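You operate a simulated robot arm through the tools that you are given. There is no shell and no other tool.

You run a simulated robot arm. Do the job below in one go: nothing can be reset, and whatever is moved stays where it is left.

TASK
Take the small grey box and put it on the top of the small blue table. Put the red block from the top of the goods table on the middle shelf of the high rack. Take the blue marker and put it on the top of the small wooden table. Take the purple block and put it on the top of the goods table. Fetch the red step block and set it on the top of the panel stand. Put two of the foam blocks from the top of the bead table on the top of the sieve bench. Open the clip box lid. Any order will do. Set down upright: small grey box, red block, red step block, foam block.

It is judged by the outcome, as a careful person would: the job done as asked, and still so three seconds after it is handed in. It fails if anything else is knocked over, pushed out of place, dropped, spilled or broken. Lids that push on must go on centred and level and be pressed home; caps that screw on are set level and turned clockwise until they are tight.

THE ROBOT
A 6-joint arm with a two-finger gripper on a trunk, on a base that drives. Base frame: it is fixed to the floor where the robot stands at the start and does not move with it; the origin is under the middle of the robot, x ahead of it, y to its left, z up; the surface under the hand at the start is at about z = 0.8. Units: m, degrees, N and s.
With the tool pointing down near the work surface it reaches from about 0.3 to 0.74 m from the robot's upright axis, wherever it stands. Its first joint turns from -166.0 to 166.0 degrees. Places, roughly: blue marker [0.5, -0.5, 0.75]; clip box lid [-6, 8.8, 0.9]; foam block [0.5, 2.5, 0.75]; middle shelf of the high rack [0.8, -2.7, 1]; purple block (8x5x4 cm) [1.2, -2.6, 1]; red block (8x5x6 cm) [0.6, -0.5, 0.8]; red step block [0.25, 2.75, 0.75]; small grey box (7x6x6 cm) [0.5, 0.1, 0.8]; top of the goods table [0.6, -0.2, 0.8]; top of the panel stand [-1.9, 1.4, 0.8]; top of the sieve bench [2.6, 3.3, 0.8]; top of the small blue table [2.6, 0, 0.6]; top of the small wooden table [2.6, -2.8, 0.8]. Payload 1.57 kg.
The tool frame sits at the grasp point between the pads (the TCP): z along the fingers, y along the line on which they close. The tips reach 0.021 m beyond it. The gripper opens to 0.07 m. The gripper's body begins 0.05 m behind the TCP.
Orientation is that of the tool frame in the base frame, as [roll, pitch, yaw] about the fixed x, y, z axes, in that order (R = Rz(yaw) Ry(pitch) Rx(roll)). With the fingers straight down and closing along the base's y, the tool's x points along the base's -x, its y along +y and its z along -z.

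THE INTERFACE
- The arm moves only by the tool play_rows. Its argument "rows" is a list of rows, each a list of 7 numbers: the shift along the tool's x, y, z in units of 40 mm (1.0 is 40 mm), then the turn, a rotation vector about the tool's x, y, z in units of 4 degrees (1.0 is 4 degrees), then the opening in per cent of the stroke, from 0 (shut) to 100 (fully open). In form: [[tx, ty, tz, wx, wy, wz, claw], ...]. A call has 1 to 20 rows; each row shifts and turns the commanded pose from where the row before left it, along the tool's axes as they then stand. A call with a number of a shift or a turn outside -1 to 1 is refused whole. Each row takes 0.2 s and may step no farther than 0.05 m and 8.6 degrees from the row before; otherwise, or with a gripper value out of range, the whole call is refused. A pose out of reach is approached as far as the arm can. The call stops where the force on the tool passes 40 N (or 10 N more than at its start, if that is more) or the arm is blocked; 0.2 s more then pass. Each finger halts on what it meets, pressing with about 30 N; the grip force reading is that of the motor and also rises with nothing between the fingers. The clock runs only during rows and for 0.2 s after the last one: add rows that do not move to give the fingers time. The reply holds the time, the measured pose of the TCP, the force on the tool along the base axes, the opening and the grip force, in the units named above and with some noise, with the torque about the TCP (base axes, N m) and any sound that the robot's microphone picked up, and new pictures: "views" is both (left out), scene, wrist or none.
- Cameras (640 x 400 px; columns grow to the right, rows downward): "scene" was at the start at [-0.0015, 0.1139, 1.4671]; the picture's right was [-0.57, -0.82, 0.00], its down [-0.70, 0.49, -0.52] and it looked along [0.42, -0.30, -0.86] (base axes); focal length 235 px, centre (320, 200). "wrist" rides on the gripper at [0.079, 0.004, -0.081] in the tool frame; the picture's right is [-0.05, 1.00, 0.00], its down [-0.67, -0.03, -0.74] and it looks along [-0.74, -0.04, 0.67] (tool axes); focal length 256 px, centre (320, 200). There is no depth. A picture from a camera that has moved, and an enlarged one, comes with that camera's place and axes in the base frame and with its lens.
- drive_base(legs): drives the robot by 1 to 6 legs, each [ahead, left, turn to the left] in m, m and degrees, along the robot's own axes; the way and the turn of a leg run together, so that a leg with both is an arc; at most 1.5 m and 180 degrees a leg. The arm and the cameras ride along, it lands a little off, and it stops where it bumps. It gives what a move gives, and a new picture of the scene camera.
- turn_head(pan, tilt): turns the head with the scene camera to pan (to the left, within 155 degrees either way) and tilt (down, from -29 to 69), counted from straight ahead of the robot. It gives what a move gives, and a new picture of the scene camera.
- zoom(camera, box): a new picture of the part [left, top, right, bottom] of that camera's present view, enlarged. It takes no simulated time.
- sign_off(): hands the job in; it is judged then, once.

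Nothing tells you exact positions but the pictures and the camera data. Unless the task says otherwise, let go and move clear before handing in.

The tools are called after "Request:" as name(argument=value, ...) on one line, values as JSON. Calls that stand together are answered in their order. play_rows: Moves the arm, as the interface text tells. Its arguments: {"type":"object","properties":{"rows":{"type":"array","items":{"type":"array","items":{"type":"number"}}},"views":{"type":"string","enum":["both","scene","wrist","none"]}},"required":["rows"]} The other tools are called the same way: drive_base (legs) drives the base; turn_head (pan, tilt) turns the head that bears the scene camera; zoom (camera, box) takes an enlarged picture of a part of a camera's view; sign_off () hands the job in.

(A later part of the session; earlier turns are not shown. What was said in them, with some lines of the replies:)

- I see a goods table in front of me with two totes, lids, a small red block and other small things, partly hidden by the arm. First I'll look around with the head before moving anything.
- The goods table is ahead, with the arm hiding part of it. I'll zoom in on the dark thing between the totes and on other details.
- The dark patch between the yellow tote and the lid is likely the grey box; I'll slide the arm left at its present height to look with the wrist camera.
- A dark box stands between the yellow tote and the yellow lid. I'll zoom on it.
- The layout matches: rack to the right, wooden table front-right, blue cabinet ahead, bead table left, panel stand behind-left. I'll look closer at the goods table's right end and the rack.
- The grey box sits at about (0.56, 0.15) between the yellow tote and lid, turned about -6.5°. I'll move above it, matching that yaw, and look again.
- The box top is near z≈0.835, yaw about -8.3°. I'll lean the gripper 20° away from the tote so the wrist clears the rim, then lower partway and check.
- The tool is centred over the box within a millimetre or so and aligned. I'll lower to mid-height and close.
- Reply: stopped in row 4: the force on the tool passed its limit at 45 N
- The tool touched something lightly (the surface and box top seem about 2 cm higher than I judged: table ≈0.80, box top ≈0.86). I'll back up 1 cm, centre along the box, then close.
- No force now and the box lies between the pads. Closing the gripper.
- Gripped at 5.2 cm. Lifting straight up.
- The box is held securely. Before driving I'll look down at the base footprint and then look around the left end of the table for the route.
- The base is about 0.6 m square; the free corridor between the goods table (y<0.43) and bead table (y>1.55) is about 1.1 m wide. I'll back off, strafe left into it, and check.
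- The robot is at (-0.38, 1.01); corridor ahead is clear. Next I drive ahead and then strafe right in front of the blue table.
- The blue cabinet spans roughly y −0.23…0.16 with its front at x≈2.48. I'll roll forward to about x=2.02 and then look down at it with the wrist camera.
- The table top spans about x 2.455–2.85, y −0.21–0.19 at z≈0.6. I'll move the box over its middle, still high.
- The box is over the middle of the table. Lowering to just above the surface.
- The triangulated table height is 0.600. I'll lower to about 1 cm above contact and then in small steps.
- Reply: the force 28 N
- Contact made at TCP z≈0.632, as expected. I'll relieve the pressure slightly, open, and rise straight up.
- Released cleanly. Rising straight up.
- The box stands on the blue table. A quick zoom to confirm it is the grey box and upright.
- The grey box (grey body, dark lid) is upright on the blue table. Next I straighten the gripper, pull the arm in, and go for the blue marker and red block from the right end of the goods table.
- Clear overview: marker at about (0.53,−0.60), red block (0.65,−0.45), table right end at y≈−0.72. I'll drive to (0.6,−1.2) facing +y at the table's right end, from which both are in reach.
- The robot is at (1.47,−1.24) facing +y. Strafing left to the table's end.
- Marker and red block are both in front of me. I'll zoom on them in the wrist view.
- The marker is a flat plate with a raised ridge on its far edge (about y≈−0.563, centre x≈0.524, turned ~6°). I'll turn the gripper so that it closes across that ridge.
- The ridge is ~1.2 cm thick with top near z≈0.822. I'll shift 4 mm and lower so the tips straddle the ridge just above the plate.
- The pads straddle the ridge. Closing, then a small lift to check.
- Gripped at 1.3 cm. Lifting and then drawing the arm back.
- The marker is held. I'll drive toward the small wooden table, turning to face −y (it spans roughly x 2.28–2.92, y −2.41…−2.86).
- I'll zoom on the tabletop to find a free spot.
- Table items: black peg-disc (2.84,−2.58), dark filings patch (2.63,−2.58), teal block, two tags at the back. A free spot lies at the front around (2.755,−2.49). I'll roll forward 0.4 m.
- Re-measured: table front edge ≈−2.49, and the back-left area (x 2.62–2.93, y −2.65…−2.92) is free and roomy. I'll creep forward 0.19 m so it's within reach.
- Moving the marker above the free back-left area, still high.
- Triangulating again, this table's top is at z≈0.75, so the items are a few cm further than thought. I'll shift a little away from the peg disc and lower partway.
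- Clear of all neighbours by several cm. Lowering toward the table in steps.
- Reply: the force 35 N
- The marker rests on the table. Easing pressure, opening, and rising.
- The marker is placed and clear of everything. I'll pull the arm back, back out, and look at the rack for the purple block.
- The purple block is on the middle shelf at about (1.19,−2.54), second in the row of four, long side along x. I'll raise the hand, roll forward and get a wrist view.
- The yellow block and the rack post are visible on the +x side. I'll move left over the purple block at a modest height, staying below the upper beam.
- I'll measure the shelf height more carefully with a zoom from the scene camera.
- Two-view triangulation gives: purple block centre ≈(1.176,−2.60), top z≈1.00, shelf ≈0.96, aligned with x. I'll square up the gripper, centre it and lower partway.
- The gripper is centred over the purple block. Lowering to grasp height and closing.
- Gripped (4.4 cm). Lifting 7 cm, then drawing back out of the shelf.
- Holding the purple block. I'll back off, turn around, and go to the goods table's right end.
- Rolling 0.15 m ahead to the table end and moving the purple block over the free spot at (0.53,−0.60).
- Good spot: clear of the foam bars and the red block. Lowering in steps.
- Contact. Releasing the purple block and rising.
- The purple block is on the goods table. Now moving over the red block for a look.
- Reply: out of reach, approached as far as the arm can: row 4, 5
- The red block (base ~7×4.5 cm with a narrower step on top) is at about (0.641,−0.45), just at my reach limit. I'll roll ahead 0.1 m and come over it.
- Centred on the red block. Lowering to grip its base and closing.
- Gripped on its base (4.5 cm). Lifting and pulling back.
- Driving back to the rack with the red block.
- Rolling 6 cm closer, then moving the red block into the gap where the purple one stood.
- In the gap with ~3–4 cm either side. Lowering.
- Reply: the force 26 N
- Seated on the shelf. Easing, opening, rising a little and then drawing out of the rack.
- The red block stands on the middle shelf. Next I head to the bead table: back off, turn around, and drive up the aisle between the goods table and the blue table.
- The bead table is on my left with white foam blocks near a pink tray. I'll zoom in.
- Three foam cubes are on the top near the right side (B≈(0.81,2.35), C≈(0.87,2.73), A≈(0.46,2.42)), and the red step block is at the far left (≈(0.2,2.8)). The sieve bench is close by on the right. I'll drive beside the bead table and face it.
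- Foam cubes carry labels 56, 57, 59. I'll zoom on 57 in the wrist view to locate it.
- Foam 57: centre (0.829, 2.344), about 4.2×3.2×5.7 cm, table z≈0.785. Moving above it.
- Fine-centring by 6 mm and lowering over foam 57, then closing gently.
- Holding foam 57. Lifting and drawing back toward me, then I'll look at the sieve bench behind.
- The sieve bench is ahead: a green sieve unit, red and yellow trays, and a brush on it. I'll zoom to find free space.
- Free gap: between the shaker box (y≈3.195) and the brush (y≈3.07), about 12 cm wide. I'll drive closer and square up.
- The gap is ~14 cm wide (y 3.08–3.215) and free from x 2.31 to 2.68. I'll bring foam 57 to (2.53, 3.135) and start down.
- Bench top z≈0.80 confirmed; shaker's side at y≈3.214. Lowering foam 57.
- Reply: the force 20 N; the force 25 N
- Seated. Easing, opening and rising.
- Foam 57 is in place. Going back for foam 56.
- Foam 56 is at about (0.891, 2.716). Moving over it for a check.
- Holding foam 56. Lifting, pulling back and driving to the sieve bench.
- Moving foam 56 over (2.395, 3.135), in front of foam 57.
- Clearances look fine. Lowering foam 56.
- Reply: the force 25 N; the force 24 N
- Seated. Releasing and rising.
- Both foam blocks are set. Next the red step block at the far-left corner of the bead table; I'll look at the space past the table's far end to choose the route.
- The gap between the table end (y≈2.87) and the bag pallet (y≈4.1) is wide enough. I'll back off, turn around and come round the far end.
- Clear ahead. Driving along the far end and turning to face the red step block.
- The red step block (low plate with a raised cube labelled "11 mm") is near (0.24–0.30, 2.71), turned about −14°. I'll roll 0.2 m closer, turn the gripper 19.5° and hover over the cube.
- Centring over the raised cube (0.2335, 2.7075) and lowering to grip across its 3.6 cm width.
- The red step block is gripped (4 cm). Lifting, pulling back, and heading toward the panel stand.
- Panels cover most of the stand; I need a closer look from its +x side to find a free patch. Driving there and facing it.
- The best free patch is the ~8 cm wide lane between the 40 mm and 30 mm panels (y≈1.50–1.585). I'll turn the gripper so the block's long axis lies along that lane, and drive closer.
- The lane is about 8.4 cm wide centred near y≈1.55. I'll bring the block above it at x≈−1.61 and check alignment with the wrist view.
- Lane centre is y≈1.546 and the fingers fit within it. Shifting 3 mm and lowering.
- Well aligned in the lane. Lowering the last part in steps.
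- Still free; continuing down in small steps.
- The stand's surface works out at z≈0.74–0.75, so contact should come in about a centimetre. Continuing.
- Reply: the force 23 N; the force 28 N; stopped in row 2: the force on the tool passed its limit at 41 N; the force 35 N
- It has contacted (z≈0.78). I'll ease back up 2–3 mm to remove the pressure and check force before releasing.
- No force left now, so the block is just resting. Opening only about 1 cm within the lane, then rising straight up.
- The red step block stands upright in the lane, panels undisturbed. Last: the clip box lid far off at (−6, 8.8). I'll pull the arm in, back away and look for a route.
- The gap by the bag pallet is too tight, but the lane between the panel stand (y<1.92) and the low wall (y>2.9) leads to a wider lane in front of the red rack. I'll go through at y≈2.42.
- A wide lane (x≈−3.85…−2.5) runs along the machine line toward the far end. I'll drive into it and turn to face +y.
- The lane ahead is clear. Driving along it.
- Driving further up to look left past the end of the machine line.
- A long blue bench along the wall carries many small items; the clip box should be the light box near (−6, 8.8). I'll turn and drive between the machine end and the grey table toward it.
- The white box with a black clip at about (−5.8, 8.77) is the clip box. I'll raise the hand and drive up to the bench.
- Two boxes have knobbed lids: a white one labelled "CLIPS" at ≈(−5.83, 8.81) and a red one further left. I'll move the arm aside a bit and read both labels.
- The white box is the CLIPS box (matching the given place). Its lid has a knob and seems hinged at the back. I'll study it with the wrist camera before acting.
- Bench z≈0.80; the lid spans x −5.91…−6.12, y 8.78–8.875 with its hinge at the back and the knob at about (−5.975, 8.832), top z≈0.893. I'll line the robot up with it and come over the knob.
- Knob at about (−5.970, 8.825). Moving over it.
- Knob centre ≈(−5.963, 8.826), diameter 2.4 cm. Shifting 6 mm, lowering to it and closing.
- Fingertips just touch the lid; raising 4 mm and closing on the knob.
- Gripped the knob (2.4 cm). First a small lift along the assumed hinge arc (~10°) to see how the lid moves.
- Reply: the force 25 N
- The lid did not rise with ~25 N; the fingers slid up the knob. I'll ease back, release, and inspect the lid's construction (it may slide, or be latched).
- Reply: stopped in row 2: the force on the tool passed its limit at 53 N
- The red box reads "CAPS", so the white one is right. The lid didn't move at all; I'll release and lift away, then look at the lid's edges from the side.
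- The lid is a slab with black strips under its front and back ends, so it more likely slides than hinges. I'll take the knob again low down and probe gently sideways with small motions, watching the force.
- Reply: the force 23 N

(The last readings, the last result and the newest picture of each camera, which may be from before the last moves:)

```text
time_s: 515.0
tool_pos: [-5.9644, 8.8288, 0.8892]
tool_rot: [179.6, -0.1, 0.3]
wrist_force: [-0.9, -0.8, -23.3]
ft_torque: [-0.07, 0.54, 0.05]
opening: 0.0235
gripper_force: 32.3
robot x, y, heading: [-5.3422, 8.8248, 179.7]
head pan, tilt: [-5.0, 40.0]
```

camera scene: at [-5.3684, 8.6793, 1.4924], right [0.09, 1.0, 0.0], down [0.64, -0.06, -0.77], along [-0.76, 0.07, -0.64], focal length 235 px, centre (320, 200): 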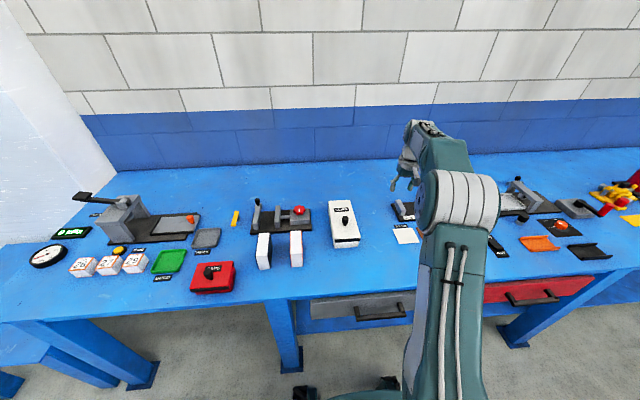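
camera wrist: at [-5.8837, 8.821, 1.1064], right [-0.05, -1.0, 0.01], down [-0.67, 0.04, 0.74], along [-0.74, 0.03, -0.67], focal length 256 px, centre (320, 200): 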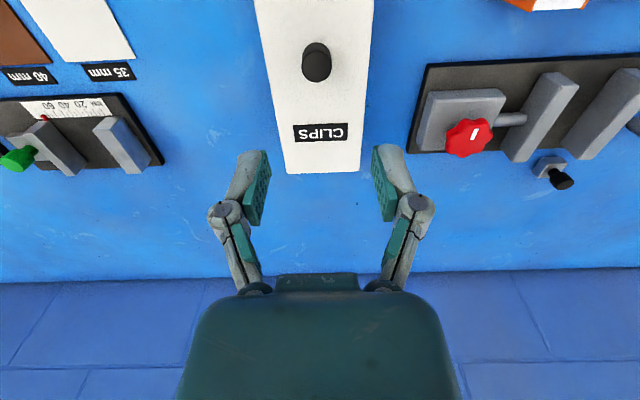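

Vertical is rigid, but sideways motion met almost no resistance. I'll relax the vertical pull and move a little further in +y to see if the lid follows.

Request:
play_rows(rows=[[0, 0, 0.06, 0, 0, 0, 0], [0, -0.1, 0, 0, 0, 0, 0], [0, -0.1, 0, 0, 0, 0, 0], [0, 0, 0, 0, 0, 0, 0]])

Request:
zoom(camera="wrist", box=[160, 0, 480, 200])

Request:
zoom(camera="scene", box=[310, 190, 390, 255])

```text
time_s: 516.0
tool_pos: [-5.9651, 8.8361, 0.8874]
tool_rot: [179.7, -0.1, 0.4]
wrist_force: [6.7, -1.2, -12.8]
ft_torque: [0.0, -0.43, 0.0]
opening: 0.0237
gripper_force: 32.1
robot x, y, heading: [-5.344, 8.8247, 179.7]
head pan, tilt: [-5.0, 40.0]
camera scene: at [-5.3691, 8.6783, 1.4922], right [0.09, 1.0, 0.0], down [0.64, -0.06, -0.76], along [-0.76, 0.07, -0.64], focal length 235 px, centre (320, 200)
camera wrist: at [-5.8848, 8.834, 0.9689], right [-0.05, -1.0, 0.01], down [-0.67, 0.04, 0.74], along [-0.74, 0.03, -0.67], focal length 256 px, centre (320, 200)
```

scene: 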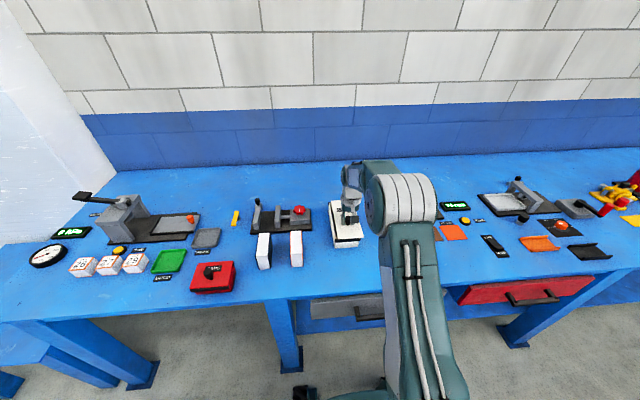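
wrist: 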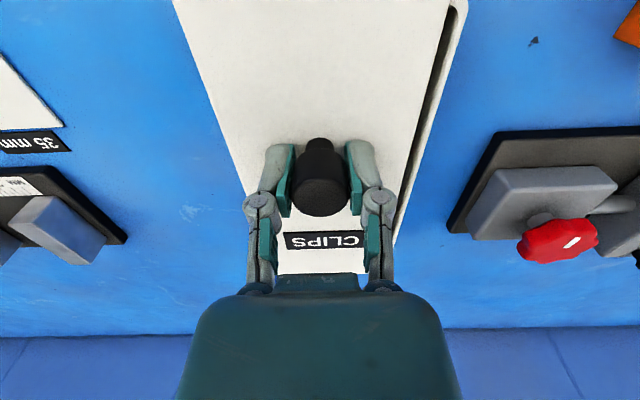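

```text
2.00 times, centred on (320, 100) of wrist
camera zoom: at [-5.8848, 8.834, 0.9689], right [-0.05, -1.0, 0.01], down [-0.67, 0.04, 0.74], along [-0.74, 0.03, -0.67], focal length 512 px, centre (320, 400)
```

zoom: 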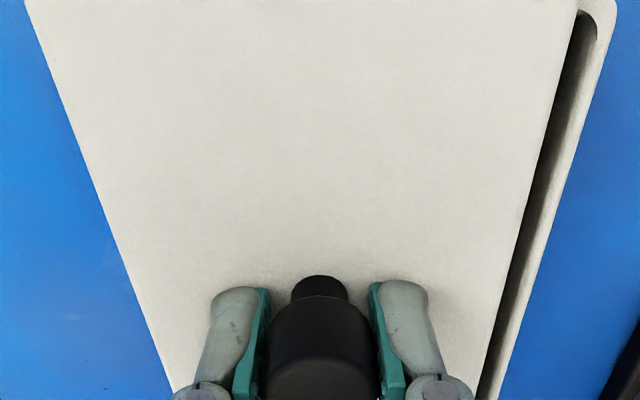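

```text
6.15 times, centred on (350, 222) of scene
camera zoom: at [-5.3691, 8.6783, 1.4922], right [0.09, 1.0, 0.0], down [0.64, -0.06, -0.76], along [-0.76, 0.07, -0.64], focal length 1446 px, centre (135, 62)
```

zoom: 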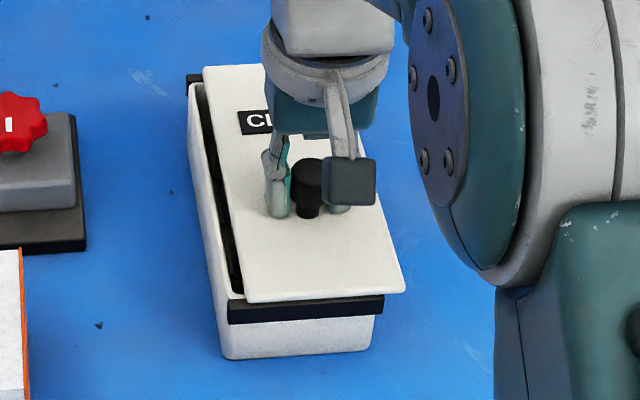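

The lid slides sideways: it followed ~1 cm in +y on the two black rails, opening a gap. I'll keep sliding it in +y, watching forces.

Request:
play_rows(rows=[[0, 0, 0.03, 0, 0, 0, 0], [0, -0.2, 0, 0, 0, 0, 0], [0, -0.2, 0, 0, 0, 0, 0], [0, -0.2, 0, 0, 0, 0, 0], [0, 0, 0, 0, 0, 0, 0]], views="none")

Request:
play_rows(rows=[[0, -0.2, 0, 0, 0, 0, 0], [0, -0.2, 0, 0, 0, 0, 0], [0, 0, 0, 0, 0, 0, 0]], views="wrist")

```text
time_s: 517.2
tool_pos: [-5.9648, 8.8618, 0.8872]
tool_rot: [179.7, 0.1, 0.2]
wrist_force: [19.2, 0.1, 20.6]
ft_torque: [0.03, -0.76, 0.02]
opening: 0.0241
gripper_force: 31.4
robot x, y, heading: [-5.3406, 8.8289, 179.7]
head pan, tilt: [-5.0, 40.0]
```

```text
time_s: 518.0
tool_pos: [-5.9642, 8.8771, 0.8869]
tool_rot: [179.7, 0.3, 0.3]
wrist_force: [16.1, -0.2, 26.4]
ft_torque: [0.01, -0.36, -0.02]
opening: 0.0239
gripper_force: 32.2
robot x, y, heading: [-5.341, 8.8281, 179.9]
head pan, tilt: [-5.0, 40.0]
camera wrist: at [-5.8852, 8.8735, 0.9675], right [-0.05, -1.0, 0.01], down [-0.66, 0.04, 0.75], along [-0.75, 0.03, -0.66], focal length 256 px, centre (320, 200)
```

wrist: 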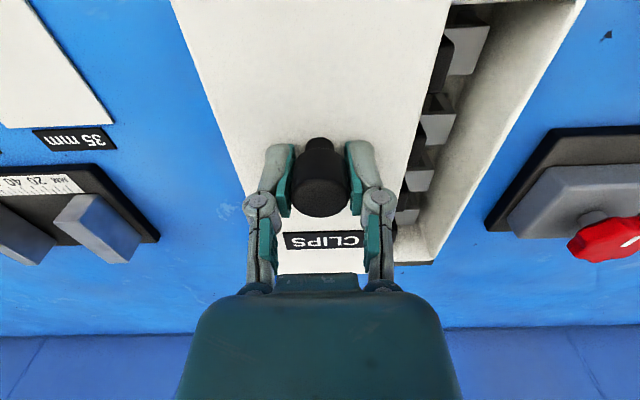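

Open by about 5 cm (clips visible inside). I'll relieve the side and downward load slightly and continue.

Request:
play_rows(rows=[[0.03, 0, -0.05, 0, 0, 0, 0], [0, 0, 0, 0, 0, 0, 0]], views="none")

Request:
play_rows(rows=[[0, -0.2, 0, 0, 0, 0, 0], [0, -0.2, 0, 0, 0, 0, 0], [0, 0, 0, 0, 0, 0, 0]], views="none")

```text
time_s: 518.6
tool_pos: [-5.9649, 8.8782, 0.8868]
tool_rot: [179.7, 0.2, 0.3]
wrist_force: [2.0, 0.5, 9.2]
ft_torque: [0.1, 0.86, 0.0]
opening: 0.024
gripper_force: 31.3
robot x, y, heading: [-5.3432, 8.8276, 179.8]
head pan, tilt: [-5.0, 40.0]
```

```text
time_s: 519.4
tool_pos: [-5.965, 8.8922, 0.8872]
tool_rot: [179.7, 0.0, 0.3]
wrist_force: [-18.5, -0.6, -12.1]
ft_torque: [0.11, 0.93, -0.03]
opening: 0.024
gripper_force: 32.6
robot x, y, heading: [-5.3439, 8.8266, 179.3]
head pan, tilt: [-5.0, 40.0]
```

Request:
play_rows(rows=[[-0.015, -0.15, 0.015, 0, 0, 0, 0], [0, -0.2, 0, 0, 0, 0, 0], [0, 0, 0, 0, 0, 0, 0]], views="none")

Request:
play_rows(rows=[[0, -0.15, 0, 0, 0, 0, 0], [0, 0, 0, 0, 0, 0, 0]])

```text
time_s: 520.2
tool_pos: [-5.965, 8.9074, 0.886]
tool_rot: [179.7, 0.0, 0.3]
wrist_force: [-14.9, -0.2, -10.7]
ft_torque: [0.03, -0.21, 0.01]
opening: 0.0237
gripper_force: 32.7
robot x, y, heading: [-5.3405, 8.8221, 179.6]
head pan, tilt: [-5.0, 40.0]
```

```text
time_s: 520.8
tool_pos: [-5.9652, 8.9134, 0.8866]
tool_rot: [179.7, -0.2, 0.3]
wrist_force: [-12.3, -1.6, -9.8]
ft_torque: [-0.05, -0.19, -0.01]
opening: 0.024
gripper_force: 32.4
robot x, y, heading: [-5.34, 8.8279, 179.5]
head pan, tilt: [-5.0, 40.0]
camera scene: at [-5.37, 8.6788, 1.4922], right [0.09, 1.0, 0.0], down [0.64, -0.06, -0.76], along [-0.76, 0.07, -0.64], focal length 235 px, centre (320, 200)
camera wrist: at [-5.8855, 8.9094, 0.9679], right [-0.05, -1.0, 0.01], down [-0.67, 0.04, 0.74], along [-0.74, 0.03, -0.67], focal length 256 px, centre (320, 200)
```

scene: 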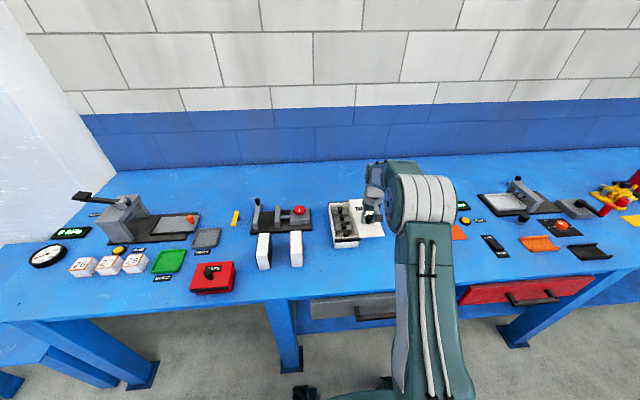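
wrist: 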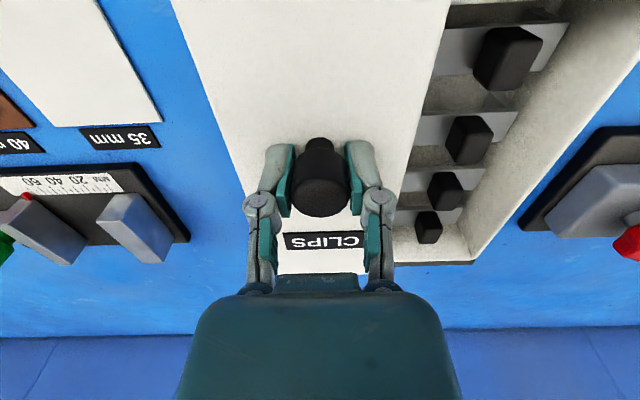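

Travel is now 8.7 cm and the box is essentially uncovered. I'll nudge a little further to feel for the end stop.

Request:
play_rows(rows=[[0.0, -0.08, 0, 0, 0, 0, 0], [0, 0, 0, 0, 0, 0, 0]], views="none")

Request:
play_rows(rows=[[0.0, -0.08, 0, 0, 0, 0, 0], [0, 0, 0, 0, 0, 0, 0]], views="none")

```text
time_s: 521.4
tool_pos: [-5.9654, 8.9157, 0.8864]
tool_rot: [179.8, 0.0, 0.2]
wrist_force: [-10.1, -0.9, -12.5]
ft_torque: [0.0, 0.19, 0.07]
opening: 0.0237
gripper_force: 32.2
robot x, y, heading: [-5.3418, 8.8254, 179.6]
head pan, tilt: [-5.0, 40.0]
```

```text
time_s: 522.0
tool_pos: [-5.9656, 8.9197, 0.8861]
tool_rot: [179.7, 0.1, 0.2]
wrist_force: [-13.2, -0.9, -14.8]
ft_torque: [0.0, 0.24, 0.08]
opening: 0.0239
gripper_force: 32.1
robot x, y, heading: [-5.3444, 8.827, 179.9]
head pan, tilt: [-5.0, 40.0]
```

Request:
play_rows(rows=[[-0.01, -0.08, 0.01, 0, 0, 0, 0], [0, 0, 0, 0, 0, 0, 0]], views="none")

Request:
play_rows(rows=[[0, -0.08, 0, 0, 0, 0, 0], [0, 0, 0, 0, 0, 0, 0]], views="wrist")

Request:
zoom(camera="scene", box=[310, 180, 410, 255])

```text
time_s: 522.6
tool_pos: [-5.9654, 8.9244, 0.886]
tool_rot: [179.7, 0.0, 0.3]
wrist_force: [-7.3, 0.4, -10.6]
ft_torque: [-0.01, 0.19, 0.01]
opening: 0.0238
gripper_force: 32.4
robot x, y, heading: [-5.3391, 8.8256, 179.8]
head pan, tilt: [-5.0, 40.0]
```

```text
time_s: 523.2
tool_pos: [-5.9649, 8.9242, 0.8858]
tool_rot: [179.7, -0.1, 0.3]
wrist_force: [1.3, -7.7, -3.6]
ft_torque: [-0.31, -0.1, -0.09]
opening: 0.024
gripper_force: 32.3
robot x, y, heading: [-5.3421, 8.8238, 179.5]
head pan, tilt: [-5.0, 40.0]
camera wrist: at [-5.8855, 8.921, 0.968], right [-0.05, -1.0, 0.01], down [-0.67, 0.04, 0.74], along [-0.74, 0.03, -0.67], focal length 256 px, centre (320, 200)
```

wrist: 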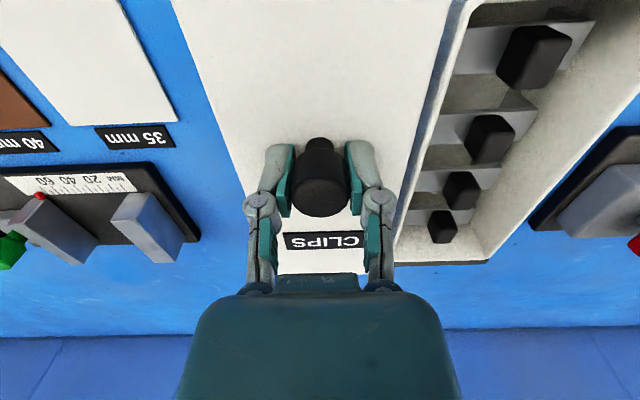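

```text
5.33 times, centred on (360, 218) of scene
camera zoom: at [-5.3686, 8.6771, 1.4921], right [0.09, 1.0, 0.0], down [0.64, -0.06, -0.76], along [-0.76, 0.07, -0.64], focal length 1253 px, centre (107, 107)
```

zoom: 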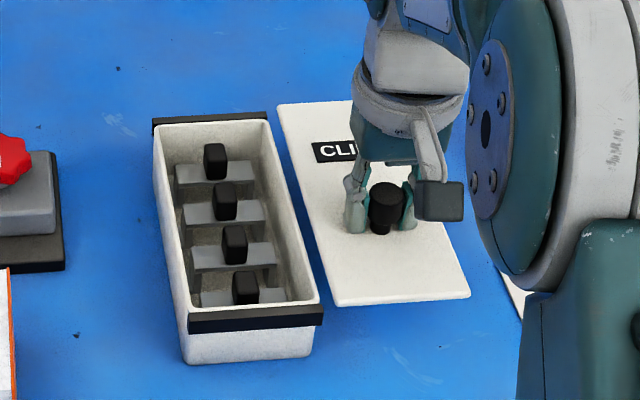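

The end stop is reached: the lid is fully slid open. Relieving the push, releasing the knob and rising straight up.

Request:
play_rows(rows=[[0, 0.05, 0, 0, 0, 0, 0], [0, 0, 0, 0, 0, 0, 40], [0, 0, 0, 0, 0, 0, 60], [0, 0, 0, 0, 0, 0, 65], [0, 0, -0.4, 0, 0, 0, 65], [0, 0, -0.8, 0, 0, 0, 65], [0, 0, -0.9, 0, 0, 0, 65], [0, 0, -0.9, 0, 0, 0, 65], [0, 0, -0.9, 0, 0, 0, 65], [0, 0, -0.9, 0, 0, 0, 65], [0.9, 0, -0.5, 0, 0, 0, 65], [0.9, 0, 0, 0, 0, 0, 65], [0.9, 0, 0, 0, 0, 0, 65], [0.9, 0, 0, 0, 0, 0, 65], [0, 0, 0, 0, 0, 0, 65]])

Request:
zoom(camera="scene", box=[240, 150, 460, 290])

```text
time_s: 526.4
tool_pos: [-5.8218, 8.9256, 1.1003]
tool_rot: [179.6, 0.0, 0.3]
wrist_force: [0.3, 0.3, -1.0]
ft_torque: [-0.01, 0.02, -0.01]
opening: 0.0455
gripper_force: 0.1
robot x, y, heading: [-5.342, 8.8224, 179.4]
head pan, tilt: [-5.0, 40.0]
camera scene: at [-5.3675, 8.6787, 1.4923], right [0.09, 1.0, 0.0], down [0.64, -0.06, -0.77], along [-0.76, 0.07, -0.64], focal length 235 px, centre (320, 200)
camera wrist: at [-5.7422, 8.9226, 1.181], right [-0.05, -1.0, 0.01], down [-0.67, 0.04, 0.74], along [-0.74, 0.03, -0.67], focal length 256 px, centre (320, 200)
```

scene: 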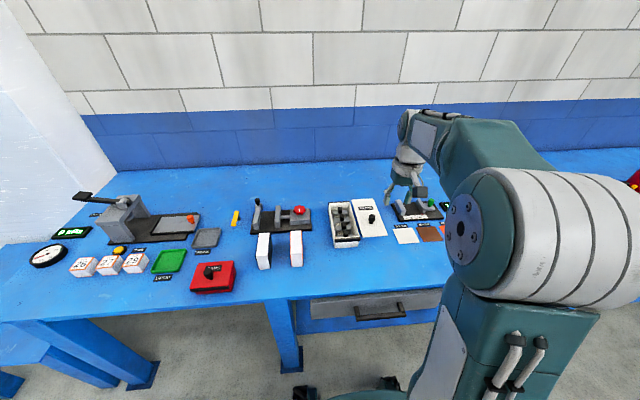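
wrist: 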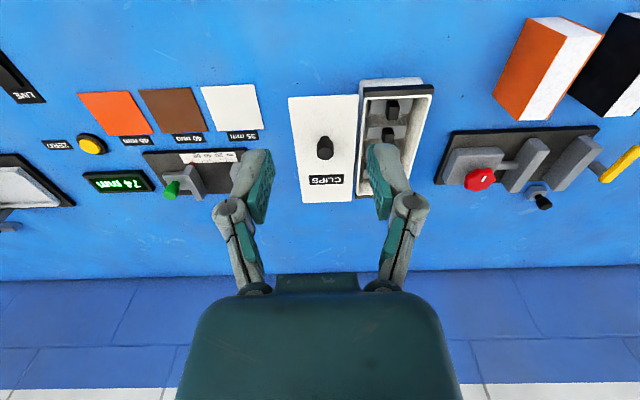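

```text
2.86 times, centred on (350, 220) of scene
camera zoom: at [-5.3675, 8.6787, 1.4923], right [0.09, 1.0, 0.0], down [0.64, -0.06, -0.77], along [-0.76, 0.07, -0.64], focal length 671 px, centre (234, 143)
```

zoom: 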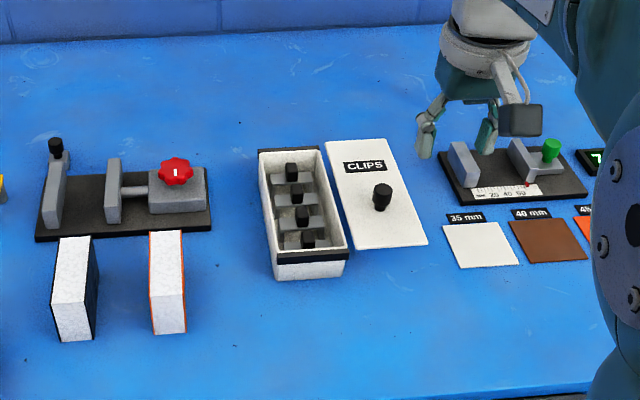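

Everything asked has been done: the lid is fully open and the hand is clear of it. The grey box is on the blue table, the red block on the rack's middle shelf and the marker on the wooden table. The purple block is on the goods table, the red step block on the panel stand and two foam blocks on the sieve bench. I'm handing the job in.

Request:
sign_off()

```text
The job is handed in.
```

I've finished all seven jobs and handed the work in. I don't have a verdict yet, only that it was received.

- **Small grey box:** it stands upright on top of the small blue table.
- **Red block:** it stands upright on the middle shelf of the high rack, in the gap where the purple block was.
- **Blue marker:** it lies on the small wooden table, in the clear area at the back left. I took the blue plate labelled "30 mm 26 cm" to be the marker, as it matched the place you gave.
- **Purple block:** it is on the goods table, where the marker had been.
- **Red step block:** it stands upright on the panel stand, in the lane between the 40 mm and 30 mm panels.
- **Foam blocks:** lots 56 and 57 stand upright on the sieve bench, between the shaker and the brush.
- **Clip box lid:** it is slid fully open to its end stop. The lid slides sideways rather than lifting. I first tried lifting it by the knob, and the fingers slipped up the knob without moving the lid.

Nothing looked knocked over or out of place in the pictures. I checked each item after letting go, but did not go back for a final look at the earlier ones before handing in.
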